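You operate a simulated robot arm through the tools that you are given. There is no shell and no other tool. Be economical: measure what you need, move in short steps, check, and stop when the job is done.

The job below is to be done with a simulated robot arm. You get a single attempt, and the scene is never put back.

Task
Find the leaking union nut with soap, vent the air and tighten it.
Fine: soap all three nuts, the leaking one froths; put the blue grip marked soap back; vent by the inlet lever before the nut is turned. Set down upright: flat blue grip marked soap.

The check looks at the end state, three seconds after you hand in, the way a careful person would. Anything else that was tipped, shoved, dropped, spilled or broken makes it a failure.

Robot
A 6-joint arm with a two-finger parallel gripper on a trunk, on a base that drives. Base frame: it is fixed to the floor where the robot stands at the start and does not move with it; the origin is under the middle of the robot, x ahead of it, y to its left, z up; the surface under the hand at the start is at about z = 850. Lengths are in mm, angles in rad, forces in N, time in s.
With the tool pointing down near the work surface it reaches from about 180 to 840 mm from the robot's upright axis, wherever it stands. Its first joint turns from -2.897 to 2.897 rad. Places, roughly: bench gauge [300, 600, 1300]; green lever by the filter bowl [100, 800, 1000]; inlet lever [-100, 1100, 1100]; knob of the bench regulator [100, 700, 1200]; lock lever of the regulator [200, 700, 1100]; soap tin [400, 100, 900]; union nut marked one [300, 400, 1100]; union nut marked three [500, 200, 1100]; union nut marked two [400, 300, 1100]. Payload 3.91 kg.
Tool frame: the origin (TCP) lies between the finger pads and is the grasp point; the fingertips stand 30 mm ahead of it; z points along the fingers, y is the line along which they close. The gripper opens to 110 mm. The fingers are 20 mm wide and 10 mm thick; the gripper's body (48 by 112 mm) begins 55 mm behind the TCP.
Orientation is that of the tool frame in the base frame, as a unit quaternion [x, y, z, w]. With the fingers straight down and closing along the base's y, the tool's x points along the base's -x, its y along +y and its z along -z.

Tools
- The arm moves only by the tool apply_moves. Its argument "motion" is a list of rows, each a list of 3 entries, a list of its own where there are three numbers: the finger opening in mm, from 0 to 110, then the shift along the tool's x, y, z in units of 30 mm (1.0 is 30 mm), then the turn, a rotation vector about the tool's x, y, z in units of 8 degrees (1.0 is 8 degrees). In form: [[jaw, [x, y, z], [ax, ay, az]], ...]. A call has 1 to 10 rows; each row shifts and turns the commanded pose from where the row before left it, along the tool's axes as they then stand. A call with a number of a shift or a turn outside -1 to 1 is refused whole. A row lasts 0.2 s, in which the tool goes at most 50 mm and 0.15 rad; a call with a longer step from one row to the next is refused whole, and so is a gripper value outside its range. A pose out of reach is approached as far as the arm can. The call stops where the force on the tool passes 90 N (or 10 N more than at its start, if that is more) or the arm is blocked; 0.2 s more then pass. The fingers move at their own pace (about 108 mm/s each) and stop on an object; they squeeze with about 23 N. The grip force told is the motor's: it shows also when the fingers shut on nothing. Time passes only in rows, and 0.2 s behind the last, so rows that do not move let the fingers close. The reply holds the time, the measured pose of the TCP, the force on the tool along the base axes, the opening and the grip force, in the units named above and with some noise, with the torque about the TCP (base axes, N m) and any sound that the robot's microphone picked up.
- Cameras (640 x 400 px; columns grow to the right, rows downward): "scene" is now at [-105.8, 56.8, 1513.5]; the picture's right is [0.66, -0.75, 0.00], its down [-0.43, -0.38, -0.82] and it looks along [0.61, 0.54, -0.58] (base axes); focal length 247 px, centre (320, 200). "wrist" rides on the gripper at [77, 7, -114] in the tool frame; the picture's right is [-0.09, 1.00, 0.00], its down [-0.80, -0.07, -0.59] and it looks along [-0.59, -0.05, 0.80] (tool axes); focal length 270 px, centre (320, 200). There is no depth. A picture from a camera that has moved, and an enlarged one, comes with that camera's place and axes in the base frame and with its lens.
- grab_frame(camera): a new picture of that camera. It takes no simulated time.
- slide_trunk(by): slides the trunk up (or, below 0, down) by that many mm; the arm and the scene camera ride with it, the base frame stays. It gives what a move gives, with no picture.
- roll_base(legs): drives the robot by 1 to 6 legs, each [ahead, left, turn to the left] in mm, mm and rad, along the robot's own axes; the way and the turn of a leg run together, so that a leg with both is an arc; at most 1500 mm and 3.142 rad a leg. The arm and the cameras ride along, it lands a little off, and it stops where it bumps. It gives what a move gives.
- pan_tilt(pan, tilt): turns the head with the scene camera to pan (to the left, within 1.501 rad either way) and tilt (down, from -0.506 to 1.204), counted from straight ahead of the robot. It gives what a move gives.
- zoom(camera, box): a new picture of the part [left, top, right, bottom] of that camera's present view, enlarged. It takes no simulated time.
- close_job(): hands the job in; it is judged then, once.

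Work in short steps. Places have to be worked out from the pictures, the camera data and where the tool is seen: move nearer, look again, correct. Check each grasp and each placing, and mend what went wrong. You have 120 turns and 78 pictures in all, those below and enlarged ones among them. Open the gripper and draw the arm clear of the work before you hand the job in, unless the task says otherwise; then end with one line.

The tools are called after "Emit:" by a JSON object that holds its "method" and its "body". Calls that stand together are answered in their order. apply_moves: Moves the arm, as the interface text tells. Its arguments: {"type":"object","properties":{"motion":{"type":"array","items":{"type":"array"}}},"required":["motion"]} The other tools are called the same way: slide_trunk (by) slides the trunk up or down; roll_base (legs) drives the base; pan_tilt (pan, tilt) turns the head that bears the scene camera; grab_frame (camera) takes a picture; zoom (camera, box) takes an enlarged picture of a part of a camera's view; close_job () hands the job in.

At the start:

```text
time: 0.0
tool_pos: [171.9, 314.0, 1327.1]
tool_rot: [0.001, 1.0, 0.0, -0.001]
wrist_force: [0.0, -0.1, 0.8]
moment: [0.02, 0.0, -0.02]
gripper_width: 110.0
finger_force: 0.2
trunk travel left (down, up): [-450.0, 90.0]
robot x, y, heading: [1.5, -0.9, 0.003]
head pan, tilt: [0.721, 0.613]
```

scene: 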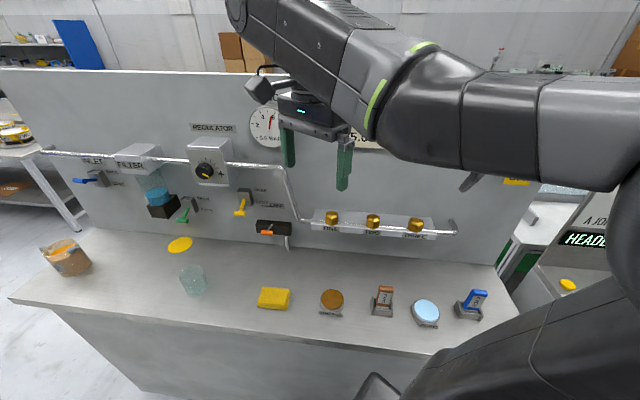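
wrist: 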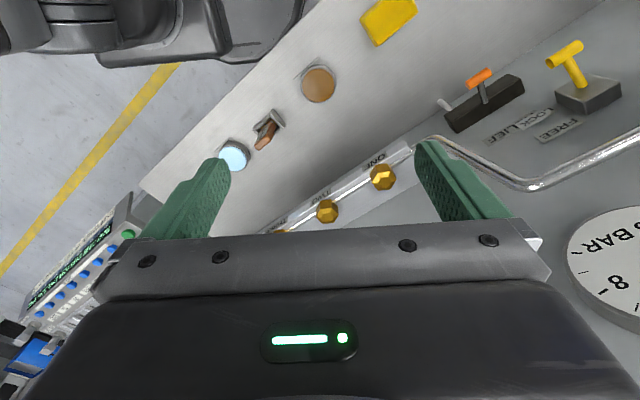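

The scene shows a bench with a back panel: three nuts at right, a soap tin (light blue), a blue-gripped tool and others. I'll zoom in for the details and labels.

Emit:
{"method": "zoom", "body": {"camera": "scene", "box": [240, 190, 500, 352]}}

Emit:
{"method": "zoom", "body": {"camera": "scene", "box": [40, 110, 300, 272]}}

```text
2.46 times, centred on (370, 271) of scene
camera zoom: at [-105.8, 56.8, 1513.5], right [0.66, -0.75, 0.0], down [-0.43, -0.38, -0.82], along [0.61, 0.54, -0.58], focal length 607 px, centre (197, 25)
```

zoom: 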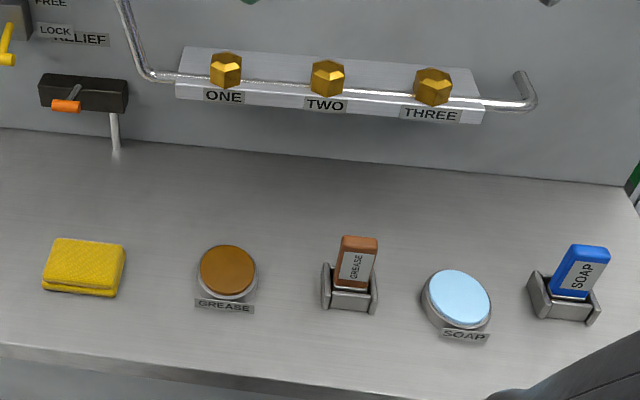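

```text
2.46 times, centred on (170, 191) of scene
camera zoom: at [-105.8, 56.8, 1513.5], right [0.66, -0.75, 0.0], down [-0.43, -0.38, -0.82], along [0.61, 0.54, -0.58], focal length 607 px, centre (689, 222)
```

zoom: 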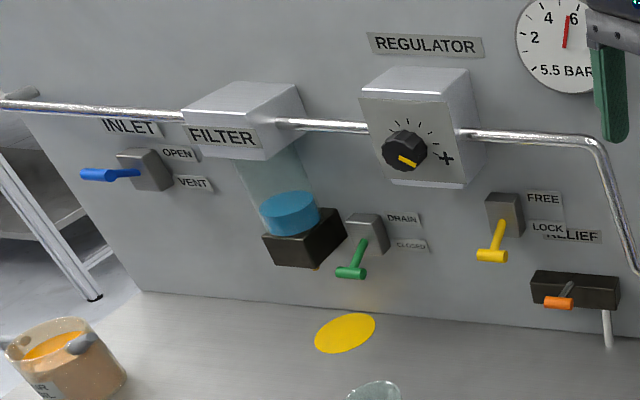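

Now a closer look at the nuts from both cameras to learn their axis and shape, and the brush holder.

Emit:
{"method": "zoom", "body": {"camera": "scene", "box": [310, 200, 440, 281]}}

Emit:
{"method": "zoom", "body": {"camera": "wrist", "box": [210, 80, 430, 235]}}

Emit:
{"method": "zoom", "body": {"camera": "scene", "box": [400, 275, 500, 337]}}

```text
4.92 times, centred on (375, 240) of scene
camera zoom: at [-105.8, 56.8, 1513.5], right [0.66, -0.75, 0.0], down [-0.43, -0.38, -0.82], along [0.61, 0.54, -0.58], focal length 1215 px, centre (49, 1)
```

zoom: 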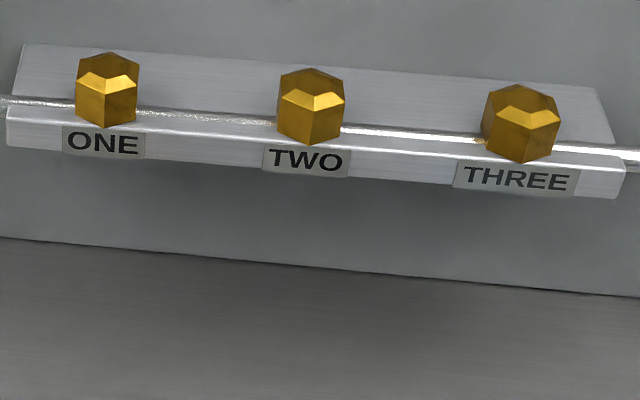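

```text
2.58 times, centred on (320, 158) of wrist
camera zoom: at [95.4, 321.7, 1439.8], right [0.09, 1.0, 0.0], down [0.8, -0.07, 0.59], along [0.59, -0.05, -0.8], focal length 698 px, centre (320, 310)
```

zoom: 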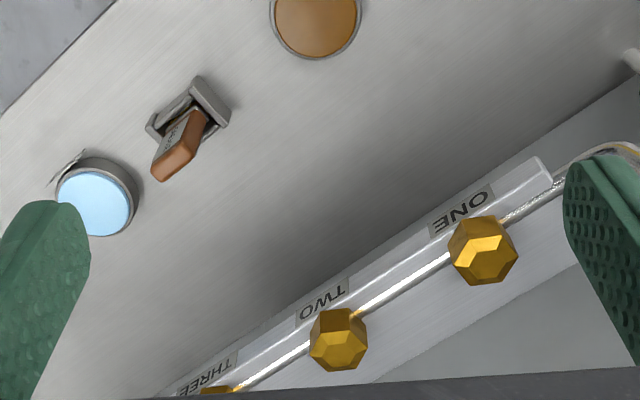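

```text
6.40 times, centred on (450, 306) of scene
camera zoom: at [-105.8, 56.8, 1513.5], right [0.66, -0.75, 0.0], down [-0.43, -0.38, -0.82], along [0.61, 0.54, -0.58], focal length 1579 px, centre (-512, -478)
```

zoom: 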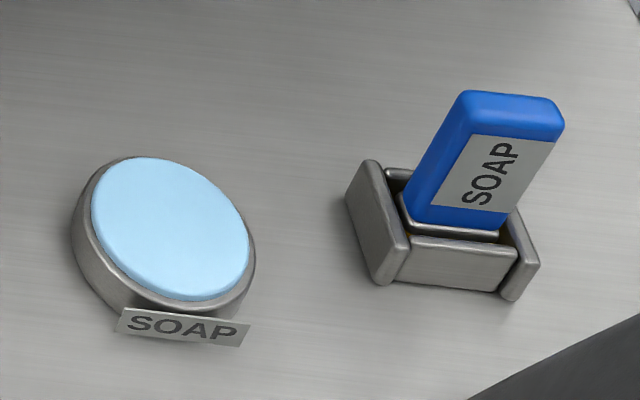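

The nuts need a closer view. I'll first yaw the tool to face the panel squarely (about 34°), lower a bit, and start going along the bench towards the soap things.

Emit:
{"method": "apply_moves", "body": {"motion": [[110, [0, 0, 0.5], [0, 0, -0.85]], [110, [0, 0, 0.5], [0, 0, -0.85]], [110, [0, 0, 0.5], [0, 0, -0.85]], [110, [0, 0, 0.5], [0, 0, -0.85]], [110, [0, 0, 0.5], [0, 0, -0.85]], [110, [0, -1, 0], [0, 0, 0]], [110, [0, -1, 0], [0, 0, 0]], [110, [0, -1, 0], [0, 0, 0]], [110, [0, -1, 0], [0, 0, 0]]]}}

Emit:
{"method": "grab_frame", "body": {"camera": "wrist"}}

```text
time: 2.0
tool_pos: [238.6, 215.4, 1251.6]
tool_rot: [-0.292, 0.957, 0.001, -0.001]
wrist_force: [0.9, 0.7, 0.2]
moment: [-0.01, 0.0, 0.01]
gripper_width: 109.9
finger_force: 0.0
trunk travel left (down, up): [-450.0, 90.0]
robot x, y, heading: [0.5, 2.2, 0.0]
head pan, tilt: [0.721, 0.613]
```

```text
70 pictures are left
camera wrist: at [172.1, 177.5, 1364.7], right [-0.48, 0.87, 0.0], down [0.7, 0.39, 0.59], along [0.52, 0.29, -0.8], focal length 270 px, centre (320, 200)
```

wrist: 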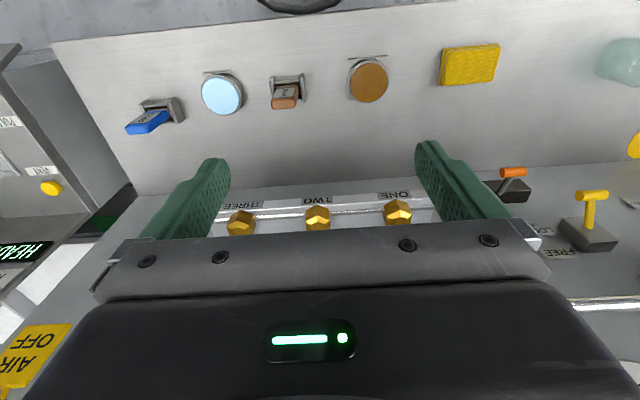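

The view is now square to the bench. Triangulation puts the grip top near (451, 7, 945), the tin near (371, 90), and nut two near (397, 299, 1063). I'll zoom in on the nuts and brush.

Emit:
{"method": "zoom", "body": {"camera": "wrist", "box": [215, 170, 425, 240]}}

Emit:
{"method": "zoom", "body": {"camera": "wrist", "box": [110, 60, 260, 150]}}

```text
3.05 times, centred on (320, 205) of wrist
camera zoom: at [172.1, 177.5, 1364.7], right [-0.48, 0.87, 0.0], down [0.7, 0.39, 0.59], along [0.52, 0.29, -0.8], focal length 824 px, centre (320, 185)
```

zoom: 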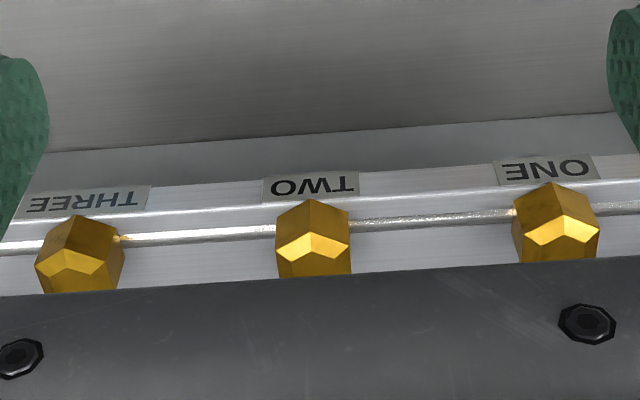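

```text
4.27 times, centred on (185, 105) of wrist
camera zoom: at [172.1, 177.5, 1364.7], right [-0.48, 0.87, 0.0], down [0.7, 0.39, 0.59], along [0.52, 0.29, -0.8], focal length 1153 px, centre (896, 605)
```

zoom: 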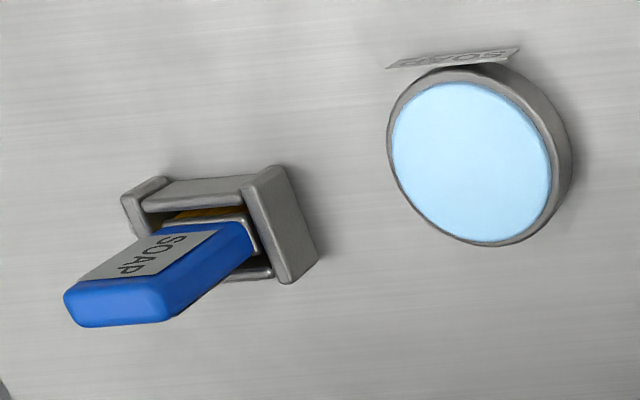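

I'll zoom strongly on nuts two and one with the scene camera to settle the axis.

Emit:
{"method": "zoom", "body": {"camera": "scene", "box": [360, 208, 392, 234]}}

```text
15.38 times, centred on (376, 221) of scene
camera zoom: at [-105.8, 56.4, 1513.5], right [0.66, -0.75, 0.0], down [-0.43, -0.38, -0.82], along [0.61, 0.54, -0.58], focal length 3796 px, centre (-542, -123)
```

zoom: 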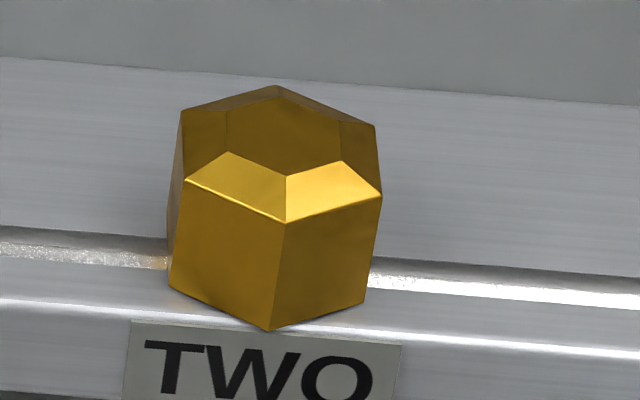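

The nuts are vertical-axis hexes about 33 mm across flats, sitting on a ledge, so I can work from above. I'll move over the blue grip and look again.

Emit:
{"method": "apply_moves", "body": {"motion": [[110, [-0.2, -0.97, 0.6], [0, 0, 0]], [110, [-0.2, -0.97, 0.6], [0, 0, 0]], [110, [-0.2, -0.97, 0.6], [0, 0, 0]], [110, [-0.2, -0.97, 0.6], [0, 0, 0]], [110, [-0.2, -0.97, 0.6], [0, 0, 0]], [110, [-0.2, -0.97, 0.6], [0, 0, 0]], [110, [-0.2, -0.97, 0.6], [0, 0, 0]], [110, [-0.2, -0.97, 0.6], [0, 0, 0]], [110, [-0.2, -0.97, 0.6], [0, 0, 0]], [110, [-0.2, -0.97, 0.6], [0, 0, 0]]]}}

Emit:
{"method": "grab_frame", "body": {"camera": "wrist"}}

Emit:
{"method": "grab_frame", "body": {"camera": "scene"}}

```text
time: 4.2
tool_pos: [452.6, 6.5, 1071.6]
tool_rot: [-0.293, 0.956, 0.0, 0.0]
wrist_force: [-0.2, -0.2, 0.7]
moment: [0.0, 0.04, 0.0]
gripper_width: 110.0
finger_force: 0.2
trunk travel left (down, up): [-450.0, 90.0]
robot x, y, heading: [4.4, -1.1, 0.001]
head pan, tilt: [0.721, 0.613]
```

```text
66 pictures are left
camera wrist: at [385.0, -30.3, 1184.6], right [-0.48, 0.88, 0.0], down [0.7, 0.39, 0.59], along [0.52, 0.29, -0.8], focal length 270 px, centre (320, 200)
```

wrist: 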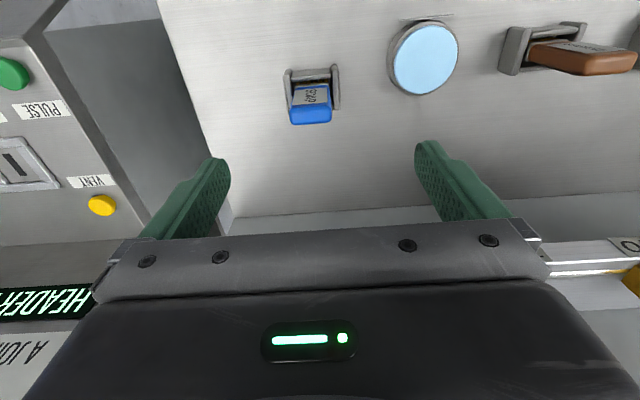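

```text
65 pictures are left
camera scene: at [-105.1, 56.5, 1513.6], right [0.66, -0.75, 0.0], down [-0.43, -0.38, -0.82], along [0.61, 0.54, -0.58], focal length 247 px, centre (320, 200)
```

scene: 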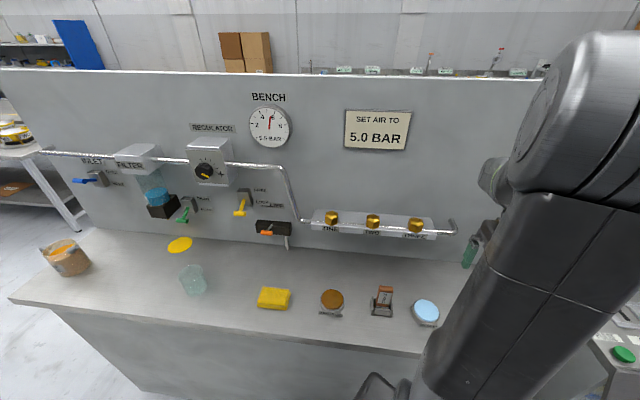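

The grip is nearly under the hand; estimated at (460, 3). I'll correct and descend to just above it, then look.

Emit:
{"method": "apply_moves", "body": {"motion": [[80, [-0.08, -0.1, 0.9], [0, 0, 0]], [80, [-0.08, -0.1, 0.9], [0, 0, 0]], [80, [0, 0, 0.9], [0, 0, 0]]]}}

Emit:
{"method": "grab_frame", "body": {"camera": "wrist"}}

```text
time: 5.0
tool_pos: [459.8, 5.0, 990.1]
tool_rot: [-0.292, 0.957, 0.0, 0.0]
wrist_force: [-0.1, 0.2, -0.1]
moment: [0.0, 0.0, -0.01]
gripper_width: 80.2
finger_force: 0.0
trunk travel left (down, up): [-450.0, 90.0]
robot x, y, heading: [-0.1, -2.8, 0.0]
head pan, tilt: [0.721, 0.613]
```

```text
64 pictures are left
camera wrist: at [392.3, -31.4, 1103.6], right [-0.48, 0.87, 0.0], down [0.7, 0.39, 0.59], along [0.52, 0.29, -0.8], focal length 270 px, centre (320, 200)
```

wrist: 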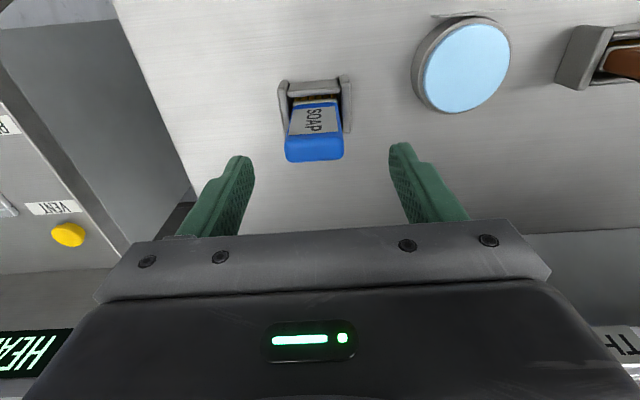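

The grip top is at about z = 945 and centred within 3 mm. I'll descend to TCP z ≈ 929 (tips ~899, above the holder walls) and close.

Emit:
{"method": "apply_moves", "body": {"motion": [[80, [0, -0.1, 0.7], [0, 0, 0]], [80, [0, 0, 0.7], [0, 0, 0]], [80, [0, 0, 0.65], [0, 0, 0]], [20, [0, 0, 0], [0, 0, 0]], [20, [0, 0, 0], [0, 0, 0]], [20, [0, 0, 0], [0, 0, 0]]]}}

Emit:
{"method": "grab_frame", "body": {"camera": "wrist"}}

```text
time: 6.4
tool_pos: [460.7, 2.3, 930.0]
tool_rot: [-0.293, 0.956, 0.0, 0.0]
wrist_force: [-0.3, 0.3, 0.6]
moment: [0.03, 0.0, -0.01]
gripper_width: 37.4
finger_force: 22.7
trunk travel left (down, up): [-450.0, 90.0]
robot x, y, heading: [-0.2, -6.7, 0.005]
head pan, tilt: [0.721, 0.613]
```

```text
63 pictures are left
camera wrist: at [393.3, -34.4, 1042.3], right [-0.48, 0.88, 0.0], down [0.7, 0.39, 0.59], along [0.52, 0.29, -0.8], focal length 270 px, centre (320, 200)
```

wrist: 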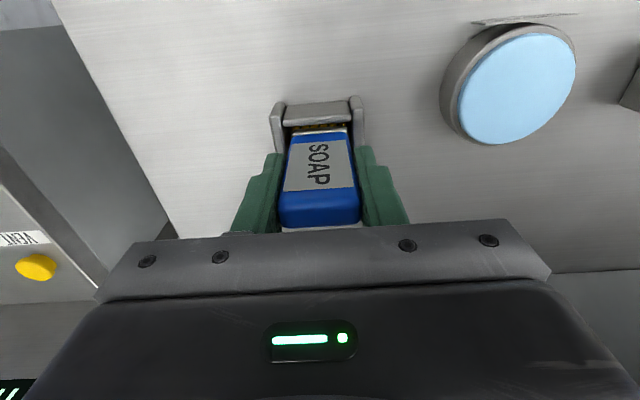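

Gripped at 37.4 mm; the return pose is (460.7, 2.3, 930.0). Lifting straight up.

Emit:
{"method": "apply_moves", "body": {"motion": [[20, [0, 0, -0.5], [0, 0, 0]], [20, [0, 0, -0.9], [0, 0, 0]], [20, [0, 0, -0.9], [0, 0, 0]], [20, [0, 0, -0.9], [0, 0, 0]]]}}

Emit:
{"method": "grab_frame", "body": {"camera": "wrist"}}

```text
time: 7.4
tool_pos: [460.4, 3.5, 1025.2]
tool_rot: [-0.292, 0.956, 0.0, 0.0]
wrist_force: [-1.1, 0.0, -0.1]
moment: [0.03, 0.01, -0.03]
gripper_width: 37.7
finger_force: 23.2
trunk travel left (down, up): [-450.0, 90.0]
robot x, y, heading: [2.1, -2.4, -0.002]
head pan, tilt: [0.721, 0.613]
```

```text
62 pictures are left
camera wrist: at [393.1, -33.5, 1138.2], right [-0.48, 0.88, 0.0], down [0.7, 0.39, 0.59], along [0.52, 0.29, -0.8], focal length 270 px, centre (320, 200)
```

wrist: 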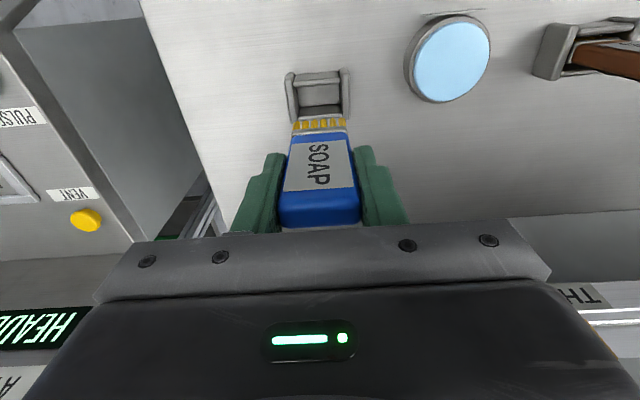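

Brush free; bristle tips are about 72 mm below the TCP. Moving over the soap tin (≈(376, 89)).

Emit:
{"method": "apply_moves", "body": {"motion": [[20, [0.19, 0.984, 0], [0, 0, 0]], [20, [0.19, 0.984, 0], [0, 0, 0]], [20, [0.19, 0.984, 0], [0, 0, 0]], [20, [0.19, 0.984, 0.3], [0, 0, 0]], [20, [0, 0, 0.9], [0, 0, 0]], [20, [0, 0, 0.7], [0, 0, 0]]]}}

Emit:
{"method": "grab_frame", "body": {"camera": "wrist"}}

```text
time: 8.8
tool_pos: [376.6, 85.8, 968.0]
tool_rot: [-0.292, 0.956, 0.0, -0.001]
wrist_force: [-0.2, -0.8, -1.2]
moment: [-0.03, 0.0, 0.0]
gripper_width: 37.5
finger_force: 23.3
trunk travel left (down, up): [-450.0, 90.0]
robot x, y, heading: [-0.7, 0.3, 0.0]
head pan, tilt: [0.721, 0.613]
```

```text
61 pictures are left
camera wrist: at [308.7, 50.2, 1081.4], right [-0.48, 0.88, 0.0], down [0.7, 0.39, 0.59], along [0.52, 0.29, -0.8], focal length 270 px, centre (320, 200)
```

wrist: 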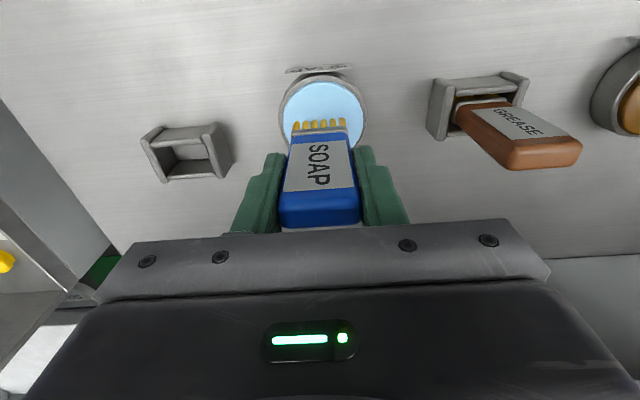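

Centred over the soap. Lowering gently to touch.

Emit:
{"method": "apply_moves", "body": {"motion": [[20, [0, 0, 0.25], [0, 0, 0]], [20, [0, 0, 0.25], [0, 0, 0]], [20, [0, 0, 0.2], [0, 0, 0]], [20, [0, 0, 0], [0, 0, 0]]]}}

Emit:
{"method": "grab_frame", "body": {"camera": "wrist"}}

```text
time: 9.8
tool_pos: [375.3, 86.8, 947.8]
tool_rot: [-0.293, 0.956, 0.0, 0.001]
wrist_force: [1.9, -0.3, 17.4]
moment: [0.07, -0.1, 0.01]
gripper_width: 37.5
finger_force: 22.8
trunk travel left (down, up): [-450.0, 90.0]
robot x, y, heading: [0.4, -1.2, -0.001]
head pan, tilt: [0.721, 0.613]
```

```text
60 pictures are left
camera wrist: at [308.3, 50.1, 1060.8], right [-0.48, 0.87, 0.0], down [0.7, 0.39, 0.6], along [0.52, 0.29, -0.8], focal length 270 px, centre (320, 200)
```

wrist: 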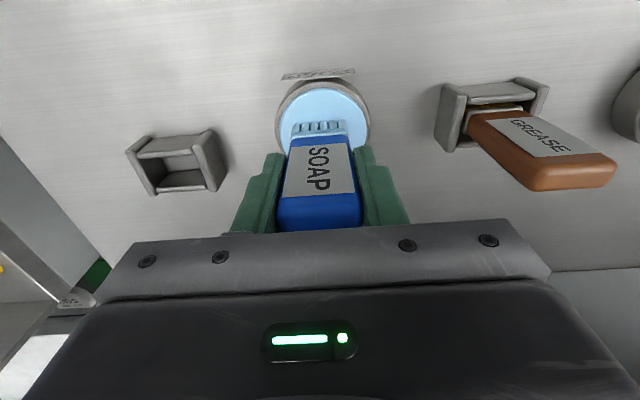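

The bristles turned light blue: loaded with soap. I'll lift well above nut height (nut tops ≈ 1074).

Emit:
{"method": "apply_moves", "body": {"motion": [[20, [0, 0, -1], [0, 0, 0]], [20, [0, 0, -1], [0, 0, 0]], [20, [0, 0, -1], [0, 0, 0]], [20, [0, 0, -1], [0, 0, 0]], [20, [0, 0, -1], [0, 0, 0]], [20, [0, 0, -1], [0, 0, 0]], [20, [0, 0, -1], [0, 0, 0]], [20, [0, 0, -1], [0, 0, 0]]]}}

Emit:
{"method": "apply_moves", "body": {"motion": [[20, [-0.92, 0.33, 0], [0, 0, 0]], [20, [-0.92, 0.33, 0], [0, 0, 0]], [20, [-0.92, 0.33, 0], [0, 0, 0]], [20, [-0.92, 0.33, 0], [0, 0, 0]], [20, [-0.92, 0.33, 0], [0, 0, 0]]]}}

Emit:
{"method": "grab_frame", "body": {"camera": "wrist"}}

Emit:
{"method": "grab_frame", "body": {"camera": "scene"}}

```text
time: 11.6
tool_pos: [375.4, 87.9, 1186.9]
tool_rot: [-0.293, 0.956, 0.0, 0.001]
wrist_force: [-0.5, -0.2, -0.3]
moment: [-0.02, -0.01, 0.02]
gripper_width: 37.3
finger_force: 22.8
trunk travel left (down, up): [-450.0, 90.0]
robot x, y, heading: [3.0, 2.0, 0.002]
head pan, tilt: [0.721, 0.613]
```

```text
time: 12.8
tool_pos: [463.9, 207.3, 1187.0]
tool_rot: [-0.292, 0.956, 0.0, 0.0]
wrist_force: [0.7, -0.8, -0.2]
moment: [0.01, -0.01, -0.01]
gripper_width: 37.5
finger_force: 22.5
trunk travel left (down, up): [-450.0, 90.0]
robot x, y, heading: [0.1, 1.9, 0.002]
head pan, tilt: [0.721, 0.613]
```

```text
59 pictures are left
camera wrist: at [396.5, 170.2, 1300.1], right [-0.48, 0.88, 0.0], down [0.7, 0.39, 0.59], along [0.52, 0.29, -0.8], focal length 270 px, centre (320, 200)
```

wrist: 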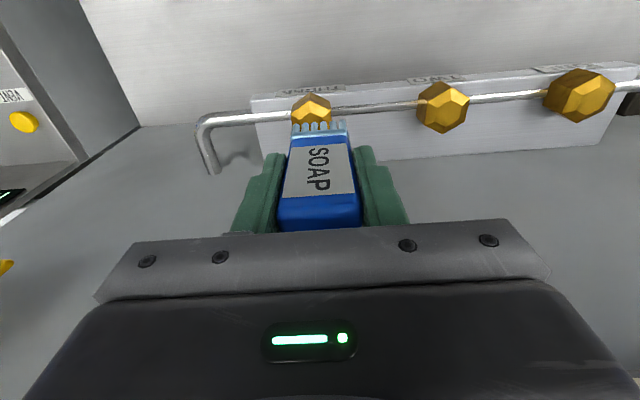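

```text
58 pictures are left
camera scene: at [-105.3, 57.2, 1513.5], right [0.66, -0.75, 0.0], down [-0.43, -0.38, -0.82], along [0.61, 0.54, -0.58], focal length 247 px, centre (320, 200)
```

scene: 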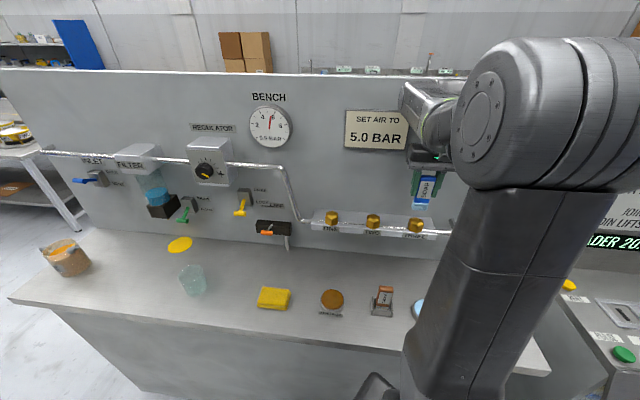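

The brush is over nut three, ~6 mm off to the left; correcting and lowering until light contact (expected TCP z ≈ 1147).

Emit:
{"method": "apply_moves", "body": {"motion": [[20, [0, -0.2, 0.5], [0, 0, 0]], [20, [0, 0, 0.4], [0, 0, 0]], [20, [0, 0, 0.25], [0, 0, 0]], [20, [0, 0, 0.25], [0, 0, 0]], [20, [0, 0, 0], [0, 0, 0]]]}}

Emit:
{"method": "zoom", "body": {"camera": "wrist", "box": [240, 60, 400, 160]}}

```text
time: 14.0
tool_pos: [466.0, 200.1, 1145.4]
tool_rot: [-0.292, 0.956, 0.0, 0.0]
wrist_force: [-0.1, -0.3, -0.2]
moment: [0.02, -0.03, 0.02]
gripper_width: 37.3
finger_force: 22.5
trunk travel left (down, up): [-450.0, 90.0]
robot x, y, heading: [-2.6, -2.0, 0.001]
head pan, tilt: [0.721, 0.613]
```

```text
4.00 times, centred on (320, 110) of wrist
camera zoom: at [399.1, 163.9, 1258.5], right [-0.48, 0.88, 0.0], down [0.7, 0.39, 0.59], along [0.52, 0.29, -0.8], focal length 1081 px, centre (320, 560)
```

zoom: 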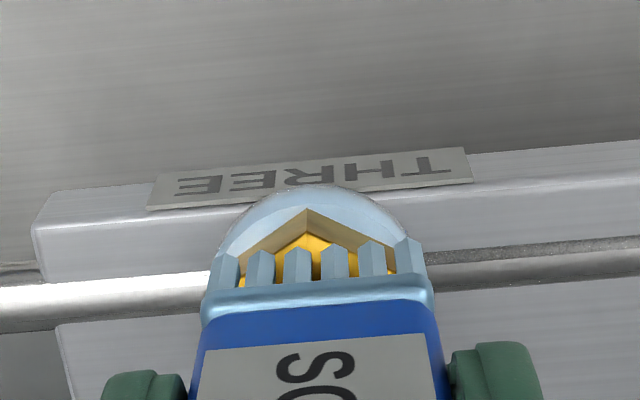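

Soap film now coats nut three. Lift and move to nut two, then check.

Emit:
{"method": "apply_moves", "body": {"motion": [[20, [0, 0, -0.9], [0, 0, 0]], [20, [0, 0, -0.6], [0, 0, 0]], [20, [0, 0.95, 0], [0, 0, 0]], [20, [0, 0.95, 0], [0, 0, 0]], [20, [0, 0.95, 0], [0, 0, 0]], [20, [0, 0.95, 0], [0, 0, 0]]]}}

Emit:
{"method": "grab_frame", "body": {"camera": "wrist"}}

Emit:
{"method": "zoom", "body": {"camera": "scene", "box": [310, 160, 470, 260]}}

```text
time: 15.4
tool_pos: [401.7, 296.2, 1190.7]
tool_rot: [-0.291, 0.957, 0.0, 0.0]
wrist_force: [-0.4, 0.2, 0.1]
moment: [0.01, -0.02, 0.0]
gripper_width: 37.5
finger_force: 22.8
trunk travel left (down, up): [-450.0, 90.0]
robot x, y, heading: [-0.6, 2.7, 0.001]
head pan, tilt: [0.721, 0.613]
```

```text
56 pictures are left
camera wrist: at [334.6, 259.4, 1303.4], right [-0.48, 0.88, 0.0], down [0.7, 0.39, 0.59], along [0.52, 0.29, -0.8], focal length 270 px, centre (320, 200)
```

wrist: 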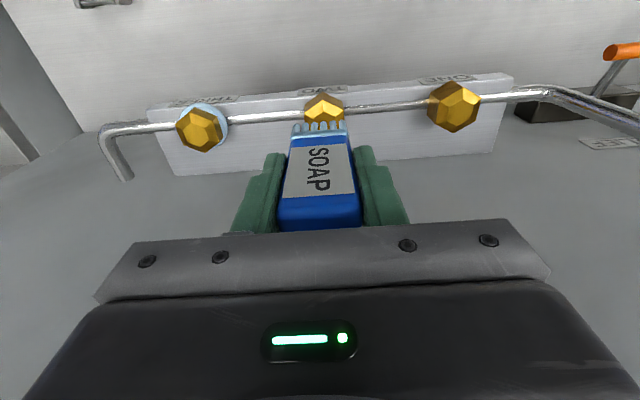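

```text
4.00 times, centred on (390, 210) of scene
camera zoom: at [-106.0, 57.1, 1513.5], right [0.66, -0.75, 0.0], down [-0.43, -0.38, -0.82], along [0.61, 0.54, -0.58], focal length 987 px, centre (40, 160)
```

zoom: 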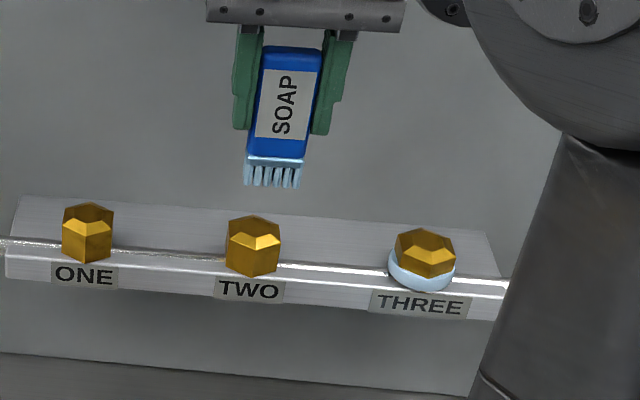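

Nut three has a soap ring with no froth so far. Now the same on nut two (under the brush, ~3 mm correction).

Emit:
{"method": "apply_moves", "body": {"motion": [[20, [0, 0.12, 0.5], [0, 0, 0]], [20, [0, 0, 0.5], [0, 0, 0]], [20, [0, 0, 0.25], [0, 0, 0]], [20, [0, 0, 0.28], [0, 0, 0]], [20, [0, 0, 0], [0, 0, 0]], [20, [0, 0, -0.9], [0, 0, 0]], [20, [0, 0, -0.63], [0, 0, 0]]]}}

Emit:
{"method": "apply_moves", "body": {"motion": [[20, [0, 0.95, 0], [0, 0, 0]], [20, [0, 0.95, 0], [0, 0, 0]], [20, [0, 0.95, 0], [0, 0, 0]], [20, [0, 0.95, 0], [0, 0, 0]]]}}

Emit:
{"method": "grab_frame", "body": {"camera": "wrist"}}

Emit:
{"method": "zoom", "body": {"camera": "scene", "box": [310, 160, 470, 260]}}

```text
time: 17.0
tool_pos: [399.7, 299.6, 1190.3]
tool_rot: [-0.292, 0.956, 0.0, 0.0]
wrist_force: [1.1, -0.3, 0.3]
moment: [-0.01, 0.01, -0.03]
gripper_width: 37.4
finger_force: 22.9
trunk travel left (down, up): [-450.0, 90.0]
robot x, y, heading: [-1.2, 1.7, 0.003]
head pan, tilt: [0.721, 0.613]
```

```text
time: 18.0
tool_pos: [336.8, 393.4, 1190.1]
tool_rot: [-0.292, 0.956, 0.0, 0.001]
wrist_force: [0.1, 0.3, -0.3]
moment: [-0.03, -0.03, 0.0]
gripper_width: 37.4
finger_force: 22.8
trunk travel left (down, up): [-450.0, 90.0]
robot x, y, heading: [1.5, -0.8, -0.0]
head pan, tilt: [0.721, 0.613]
```

```text
54 pictures are left
camera wrist: at [269.0, 356.8, 1303.0], right [-0.48, 0.88, 0.0], down [0.7, 0.39, 0.59], along [0.52, 0.29, -0.8], focal length 270 px, centre (320, 200)
```

wrist: 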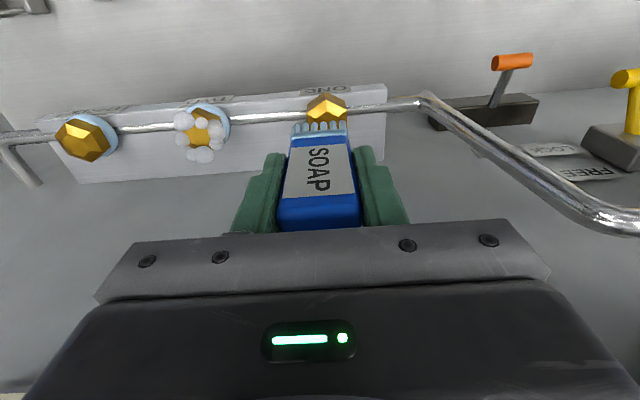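

```text
4.00 times, centred on (390, 210) of scene
camera zoom: at [-106.0, 57.2, 1513.5], right [0.66, -0.75, 0.0], down [-0.43, -0.38, -0.82], along [0.61, 0.54, -0.58], focal length 987 px, centre (40, 160)
```

zoom: 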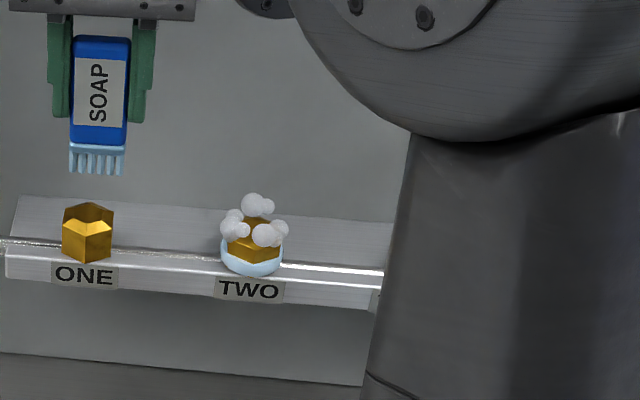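

Nut two froths — it is the leaker. Still soaping nut one as asked (shift ~6 mm left).

Emit:
{"method": "apply_moves", "body": {"motion": [[20, [0, 0.22, 0.5], [0, 0, 0]], [20, [0, 0, 0.5], [0, 0, 0]], [20, [0, 0, 0.25], [0, 0, 0]], [20, [0, 0, 0.28], [0, 0, 0]], [20, [0, 0, 0], [0, 0, 0]], [20, [0, 0, -0.9], [0, 0, 0]], [20, [0, 0, -0.63], [0, 0, 0]], [20, [0.5, 0, 0], [0, 0, 0]], [20, [0, 0, 0], [0, 0, 0]]]}}

Emit:
{"method": "grab_frame", "body": {"camera": "wrist"}}

```text
time: 20.0
tool_pos: [320.1, 390.6, 1189.6]
tool_rot: [-0.292, 0.956, 0.0, 0.0]
wrist_force: [-0.4, -0.7, -0.1]
moment: [-0.02, 0.03, -0.04]
gripper_width: 37.7
finger_force: 23.5
trunk travel left (down, up): [-450.0, 90.0]
robot x, y, heading: [-2.6, -2.4, 0.001]
head pan, tilt: [0.721, 0.613]
```

```text
52 pictures are left
camera wrist: at [253.3, 353.1, 1302.8], right [-0.48, 0.88, 0.0], down [0.7, 0.39, 0.59], along [0.52, 0.29, -0.8], focal length 270 px, centre (320, 200)
```

wrist: 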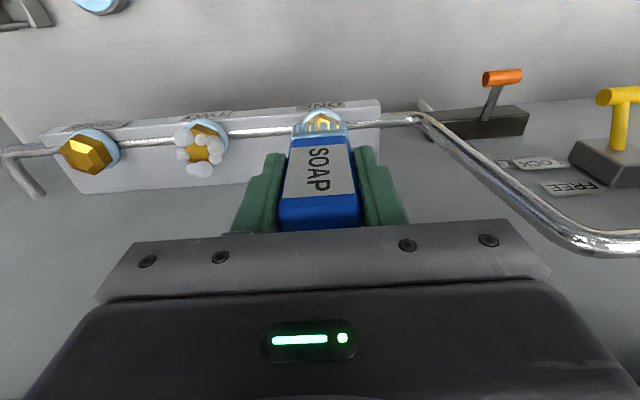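

All three soaped. Now carry the brush back over its holder, staying high.

Emit:
{"method": "apply_moves", "body": {"motion": [[20, [0.6, -0.8, 0], [0, 0, 0]], [20, [0.6, -0.8, 0], [0, 0, 0]], [20, [0.6, -0.8, 0], [0, 0, 0]], [20, [0.6, -0.8, 0], [0, 0, 0]], [20, [0.6, -0.8, 0], [0, 0, 0]], [20, [0.33, -0.95, 0], [0, 0, 0]], [20, [0, -0.95, 0], [0, 0, 0]], [20, [0, -0.95, 0], [0, 0, 0]], [20, [0, -0.95, 0], [0, 0, 0]], [20, [0, -0.95, 0], [0, 0, 0]]]}}

Emit:
{"method": "apply_moves", "body": {"motion": [[20, [0, -0.95, 0.2], [0, 0, 0]], [20, [0, -0.95, 0.8], [0, 0, 0]], [20, [0, -0.95, 0.8], [0, 0, 0]], [20, [0, -0.95, 0.8], [0, 0, 0]], [20, [0, -0.7, 0.8], [0, 0, 0]], [20, [0, 0, 0.8], [0, 0, 0]], [20, [0, 0, 0.8], [0, 0, 0]], [20, [0, 0, 0], [0, 0, 0]]]}}

Emit:
{"method": "grab_frame", "body": {"camera": "wrist"}}

```text
time: 22.2
tool_pos: [384.3, 116.5, 1191.0]
tool_rot: [-0.293, 0.956, 0.0, 0.001]
wrist_force: [-0.5, 0.5, -0.3]
moment: [0.0, 0.0, 0.01]
gripper_width: 37.5
finger_force: 22.5
trunk travel left (down, up): [-450.0, 90.0]
robot x, y, heading: [-2.9, 1.6, 0.002]
head pan, tilt: [0.721, 0.613]
```

```text
time: 24.0
tool_pos: [459.3, 4.8, 1039.8]
tool_rot: [-0.293, 0.956, 0.0, 0.0]
wrist_force: [-0.2, -0.6, -0.7]
moment: [0.0, 0.02, 0.0]
gripper_width: 37.2
finger_force: 23.3
trunk travel left (down, up): [-450.0, 90.0]
robot x, y, heading: [0.7, 0.7, -0.0]
head pan, tilt: [0.721, 0.613]
```

```text
51 pictures are left
camera wrist: at [392.7, -32.3, 1153.0], right [-0.48, 0.88, 0.0], down [0.7, 0.39, 0.59], along [0.52, 0.29, -0.8], focal length 270 px, centre (320, 200)
```

wrist: 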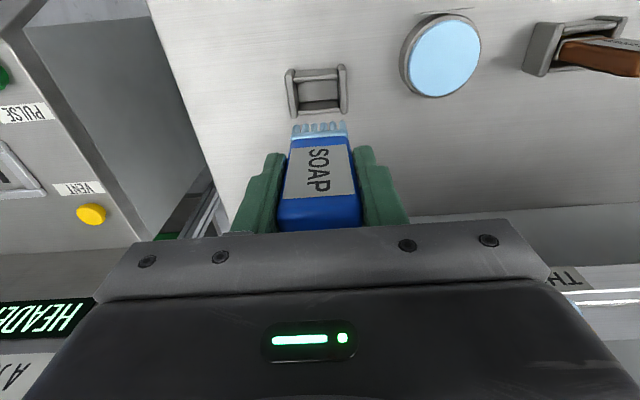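

Aligned within ~2 mm. Descend to just above the holder mouth and check.

Emit:
{"method": "apply_moves", "body": {"motion": [[20, [0, -0.07, 0.8], [0, 0, 0]], [20, [0, 0, 0.8], [0, 0, 0]], [20, [0, 0, 0.7], [0, 0, 0]], [20, [0, 0, 0], [0, 0, 0]]]}}

Emit:
{"method": "zoom", "body": {"camera": "wrist", "box": [240, 60, 400, 160]}}

```text
time: 25.0
tool_pos: [461.7, 3.4, 972.4]
tool_rot: [-0.292, 0.956, 0.0, 0.0]
wrist_force: [-0.1, 0.3, -0.8]
moment: [0.01, -0.02, -0.04]
gripper_width: 37.2
finger_force: 23.0
trunk travel left (down, up): [-450.0, 90.0]
robot x, y, heading: [0.3, 3.6, -0.004]
head pan, tilt: [0.721, 0.613]
```

```text
4.00 times, centred on (320, 110) of wrist
camera zoom: at [394.1, -34.1, 1084.1], right [-0.48, 0.88, 0.0], down [0.7, 0.39, 0.59], along [0.52, 0.29, -0.8], focal length 1081 px, centre (320, 560)
```

zoom: 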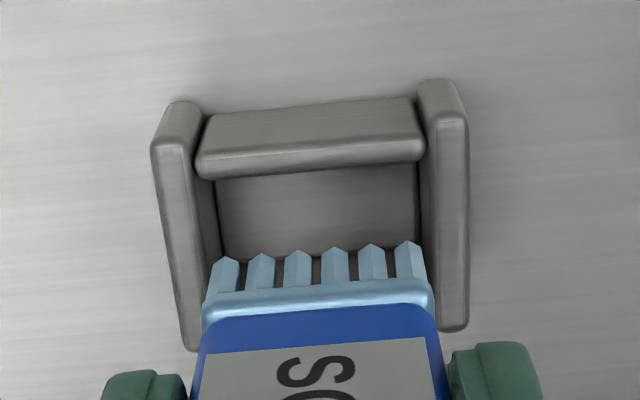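

Lateral alignment looks centred. Inserting gently down to z ≈ 930.

Emit:
{"method": "apply_moves", "body": {"motion": [[20, [0, 0, 0.4], [0, 0, 0]], [20, [0, 0, 0.4], [0, 0, 0]], [20, [0, 0, 0.3], [0, 0, 0]], [20, [0, 0, 0.25], [0, 0, 0]], [20, [0, 0, 0], [0, 0, 0]]]}}

Emit:
{"method": "grab_frame", "body": {"camera": "wrist"}}

```text
time: 26.2
tool_pos: [461.5, 2.3, 930.0]
tool_rot: [-0.293, 0.956, 0.0, 0.0]
wrist_force: [0.0, -0.2, -1.2]
moment: [0.0, -0.01, -0.02]
gripper_width: 37.5
finger_force: 22.9
trunk travel left (down, up): [-450.0, 90.0]
robot x, y, heading: [-0.8, 3.5, 0.002]
head pan, tilt: [0.721, 0.613]
```

```text
49 pictures are left
camera wrist: at [394.3, -33.9, 1043.8], right [-0.48, 0.88, 0.0], down [0.7, 0.39, 0.59], along [0.52, 0.29, -0.8], focal length 270 px, centre (320, 200)
```

wrist: 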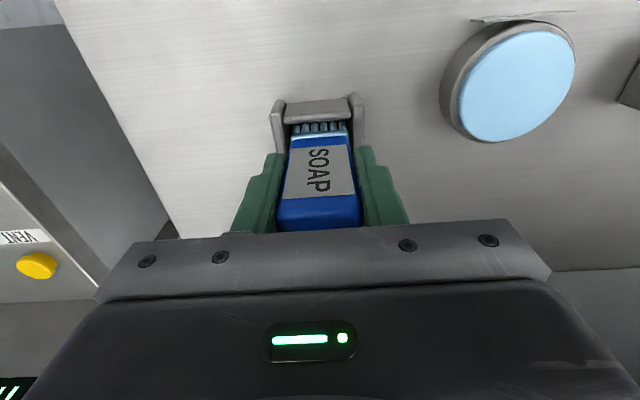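

In the holder with no contact force yet; lower a touch until it rests, then release.

Emit:
{"method": "apply_moves", "body": {"motion": [[20, [0, 0, 0.07], [0, 0, 0]], [20, [0, 0, 0], [0, 0, 0]]]}}

```text
time: 26.8
tool_pos: [462.4, 2.6, 929.5]
tool_rot: [-0.292, 0.956, 0.0, 0.0]
wrist_force: [1.0, -0.9, 0.2]
moment: [0.04, 0.01, -0.01]
gripper_width: 37.4
finger_force: 23.5
trunk travel left (down, up): [-450.0, 90.0]
robot x, y, heading: [1.0, -6.0, -0.0]
head pan, tilt: [0.721, 0.613]
```

Emit:
{"method": "apply_moves", "body": {"motion": [[20, [0, 0, 0.08], [0, 0, 0]], [20, [0, 0, 0], [0, 0, 0]]]}}

```text
time: 27.4
tool_pos: [461.2, 3.3, 926.0]
tool_rot: [-0.294, 0.956, 0.0, -0.001]
wrist_force: [0.3, -0.6, 0.1]
moment: [0.02, 0.0, -0.02]
gripper_width: 37.4
finger_force: 23.2
trunk travel left (down, up): [-450.0, 90.0]
robot x, y, heading: [-2.1, -0.2, 0.005]
head pan, tilt: [0.721, 0.613]
```

Still no load; another small step down.

Emit:
{"method": "apply_moves", "body": {"motion": [[20, [0, 0, 0.06], [0, 0, 0]], [20, [0, 0, 0.04], [0, 0, 0]], [20, [0, 0, 0], [0, 0, 0]]]}}

```text
time: 28.2
tool_pos: [461.0, 2.4, 923.8]
tool_rot: [-0.292, 0.956, 0.0, 0.001]
wrist_force: [2.3, -1.5, 17.6]
moment: [0.02, -0.07, 0.02]
gripper_width: 37.6
finger_force: 23.3
trunk travel left (down, up): [-450.0, 90.0]
robot x, y, heading: [1.8, 1.9, -0.002]
head pan, tilt: [0.721, 0.613]
```

Contact at 924: the brush sits on the holder floor. Ease up a hair, open, and back away straight up.

Emit:
{"method": "apply_moves", "body": {"motion": [[20, [0, 0, -0.04], [0, 0, 0]], [60, [0, 0, 0], [0, 0, 0]], [80, [0, 0, 0], [0, 0, 0]], [80, [0, 0, -0.6], [0, 0, 0]], [80, [0, 0, -0.9], [0, 0, 0]], [80, [0, 0, -0.9], [0, 0, 0]], [80, [0, 0, -0.9], [0, 0, 0]]]}}

Emit:
{"method": "grab_frame", "body": {"camera": "wrist"}}

```text
time: 29.8
tool_pos: [459.7, 1.5, 1024.6]
tool_rot: [-0.292, 0.957, 0.0, 0.0]
wrist_force: [-1.1, -0.1, 0.1]
moment: [-0.02, 0.03, -0.02]
gripper_width: 79.8
finger_force: 0.0
trunk travel left (down, up): [-450.0, 90.0]
robot x, y, heading: [2.1, 2.1, -0.005]
head pan, tilt: [0.721, 0.613]
```

```text
48 pictures are left
camera wrist: at [393.3, -34.3, 1137.0], right [-0.48, 0.88, 0.0], down [0.7, 0.39, 0.59], along [0.52, 0.29, -0.8], focal length 270 px, centre (320, 200)
```

wrist: 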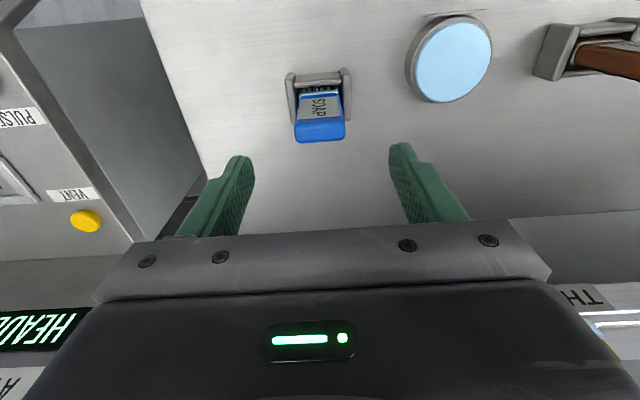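

The brush stands upright in its holder. Now raise and draw the hand back, then drive along the bench towards the inlet lever (≈(-60..-115, 1100, 1100)).

Emit:
{"method": "apply_moves", "body": {"motion": [[60, [0, 0, -1], [0, 0, 0]], [60, [0, 0, -1], [0, 0, 0]], [60, [0, 0, -1], [0, 0, 0]], [60, [0.6, 0.5, -1], [0, 0, 0]], [60, [0.6, 0.9, -1], [0, 0, 0]], [60, [0.6, 1, -1], [0, 0, 0]], [60, [0.4, 1, -0.5], [0, 0, 0]], [60, [0, 1, 0], [0, 0, 0]], [60, [0, 1, 0], [0, 0, 0]], [60, [0, 1, 0], [0, 0, 0]]]}}

Emit:
{"method": "roll_base", "body": {"legs": [[-440, 650, 0]]}}

Emit:
{"method": "grab_frame", "body": {"camera": "scene"}}

Emit:
{"method": "grab_frame", "body": {"camera": "wrist"}}

```text
time: 32.0
tool_pos: [297.7, 125.1, 1220.0]
tool_rot: [-0.294, 0.956, 0.001, 0.004]
wrist_force: [0.0, 0.0, 0.1]
moment: [0.0, -0.01, 0.01]
gripper_width: 60.1
finger_force: 0.1
trunk travel left (down, up): [-450.0, 90.0]
robot x, y, heading: [-0.2, -1.4, -0.006]
head pan, tilt: [0.721, 0.613]
```

```text
time: 36.2
tool_pos: [-143.3, 782.4, 1218.2]
tool_rot: [-0.296, 0.955, 0.001, 0.0]
wrist_force: [0.6, 0.6, 1.0]
moment: [-0.01, 0.02, 0.01]
gripper_width: 59.9
finger_force: 0.1
trunk travel left (down, up): [-450.0, 90.0]
robot x, y, heading: [-440.4, 653.4, 0.005]
head pan, tilt: [0.721, 0.613]
```

```text
47 pictures are left
camera scene: at [-547.1, 711.1, 1513.5], right [0.67, -0.75, 0.0], down [-0.43, -0.38, -0.82], along [0.61, 0.54, -0.58], focal length 247 px, centre (320, 200)
```

scene: 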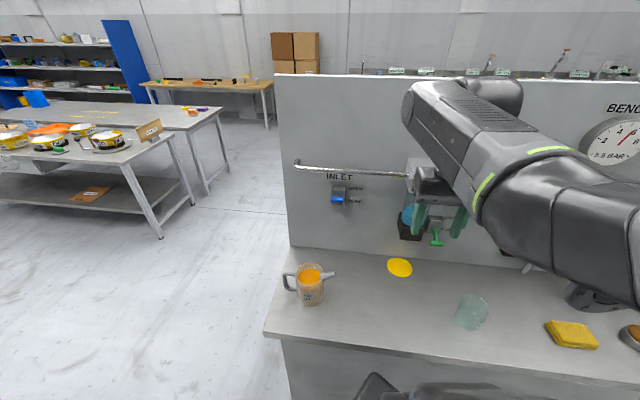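

```text
46 pictures are left
camera wrist: at [-209.9, 744.8, 1331.2], right [-0.49, 0.87, 0.0], down [0.7, 0.39, 0.59], along [0.52, 0.29, -0.8], focal length 270 px, centre (320, 200)
```

wrist: 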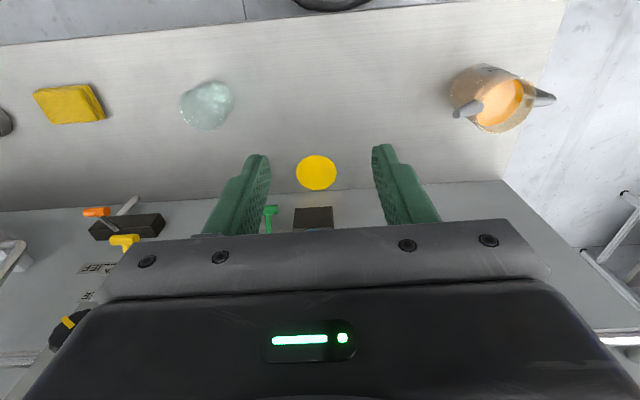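

Good view of the inlet now; zooming in on it.

Emit:
{"method": "zoom", "body": {"camera": "scene", "box": [300, 160, 400, 222]}}

```text
6.40 times, centred on (350, 191) of scene
camera zoom: at [-547.1, 711.1, 1513.5], right [0.67, -0.75, 0.0], down [-0.43, -0.38, -0.82], along [0.61, 0.54, -0.58], focal length 1579 px, centre (128, 258)
```

zoom: 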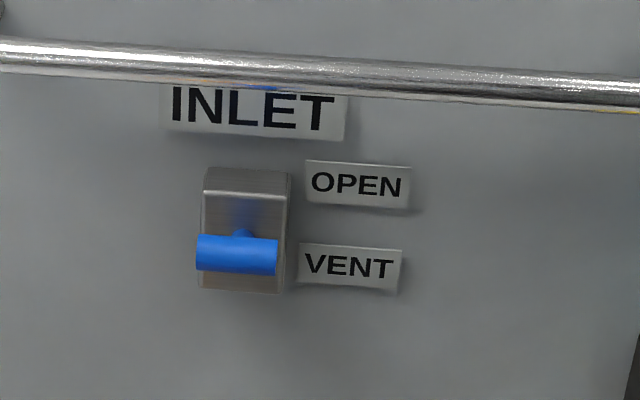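

The toggle's T-bar is raised (OPEN), at about (-106, 1040, 1130) by two-view triangulation; VENT is down. I'll close the fingers, go beside it, then in over it with fingertips ~35 mm above.

Emit:
{"method": "apply_moves", "body": {"motion": [[0, [0, 0.914, 0], [0, 0, 0]], [0, [0, 0.914, 0], [0, 0, 0]], [0, [0, 0.914, 0], [0, 0, 0]], [0, [0, 0.914, 0], [0, 0, 0]], [0, [0, 0.914, 0], [0, 0, 0]], [0, [0, 0.914, 0], [0, 0, 0]], [0, [0, 0.914, 0], [0, 0, 0]], [0, [-0.9, 0, 0], [0, 0, 0]], [0, [-0.9, 0, 0], [0, 0, 0]], [0, [-0.9, 0, 0], [0, 0, 0]]]}}

Emit:
{"method": "grab_frame", "body": {"camera": "scene"}}

Emit:
{"method": "grab_frame", "body": {"camera": "wrist"}}

```text
time: 38.4
tool_pos: [-184.1, 987.8, 1218.0]
tool_rot: [-0.296, 0.955, 0.0, 0.001]
wrist_force: [-0.2, 0.1, -0.6]
moment: [-0.04, 0.0, -0.05]
gripper_width: 0.0
finger_force: 22.6
trunk travel left (down, up): [-450.0, 90.0]
robot x, y, heading: [-437.5, 657.5, 0.005]
head pan, tilt: [0.721, 0.613]
```

```text
44 pictures are left
camera scene: at [-546.6, 711.4, 1513.5], right [0.67, -0.75, 0.0], down [-0.43, -0.38, -0.82], along [0.61, 0.54, -0.58], focal length 247 px, centre (320, 200)
```

scene: 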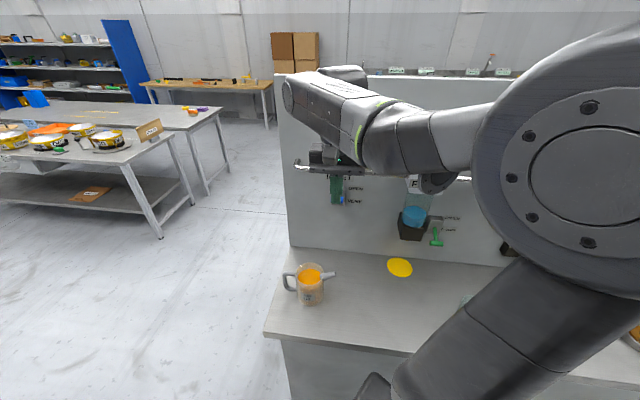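

```text
43 pictures are left
camera wrist: at [-250.4, 949.9, 1330.5], right [-0.49, 0.87, 0.0], down [0.7, 0.39, 0.59], along [0.52, 0.29, -0.8], focal length 270 px, centre (320, 200)
```

wrist: 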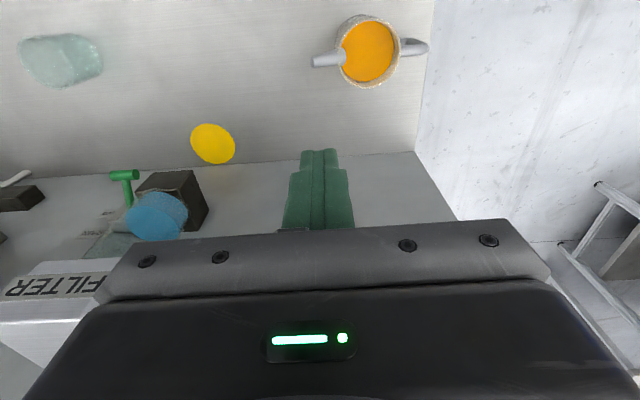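

Position consistent; 89 mm further in brings the fingertips over the T-bar.

Emit:
{"method": "apply_moves", "body": {"motion": [[0, [-0.98, 0, 0.1], [0, 0, 0]], [0, [-0.98, 0, 0.2], [0, 0, 0]], [0, [-0.98, 0, 0.2], [0, 0, 0]], [0, [0, 0, 0], [0, 0, 0]]]}}

Emit:
{"method": "grab_frame", "body": {"camera": "wrist"}}

Emit:
{"method": "zoom", "body": {"camera": "scene", "box": [280, 120, 440, 220]}}

```text
time: 39.4
tool_pos: [-112.1, 1035.6, 1202.1]
tool_rot: [-0.296, 0.955, 0.0, 0.0]
wrist_force: [-0.4, -0.2, 0.0]
moment: [-0.02, -0.04, 0.0]
gripper_width: 0.3
finger_force: 23.0
trunk travel left (down, up): [-450.0, 90.0]
robot x, y, heading: [-442.2, 652.9, 0.009]
head pan, tilt: [0.721, 0.613]
```

```text
42 pictures are left
camera wrist: at [-178.4, 998.7, 1315.8], right [-0.49, 0.87, 0.0], down [0.7, 0.39, 0.59], along [0.52, 0.29, -0.8], focal length 270 px, centre (320, 200)
```

wrist: 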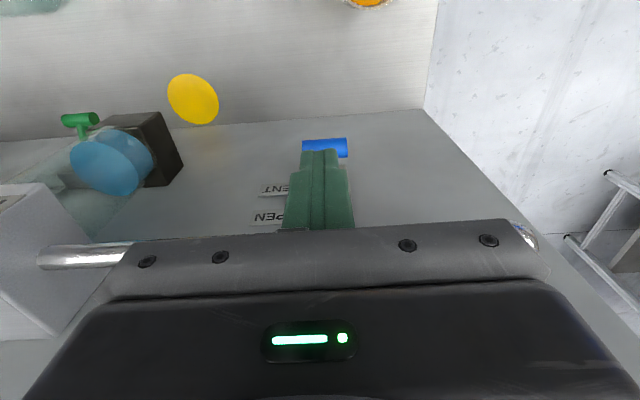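

```text
4.00 times, centred on (360, 170) of scene
camera zoom: at [-546.9, 710.9, 1513.5], right [0.67, -0.75, 0.0], down [-0.43, -0.38, -0.82], along [0.61, 0.54, -0.58], focal length 987 px, centre (160, 320)
```

zoom: 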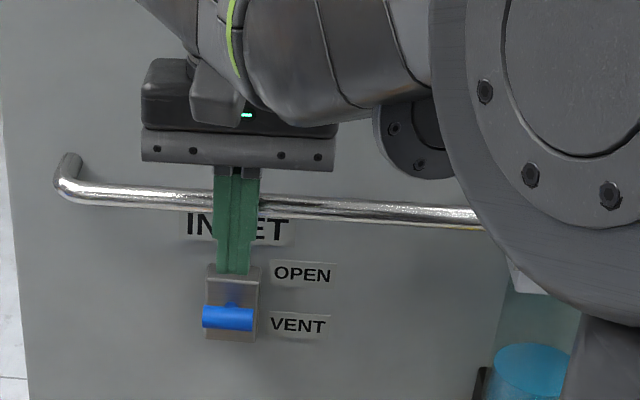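

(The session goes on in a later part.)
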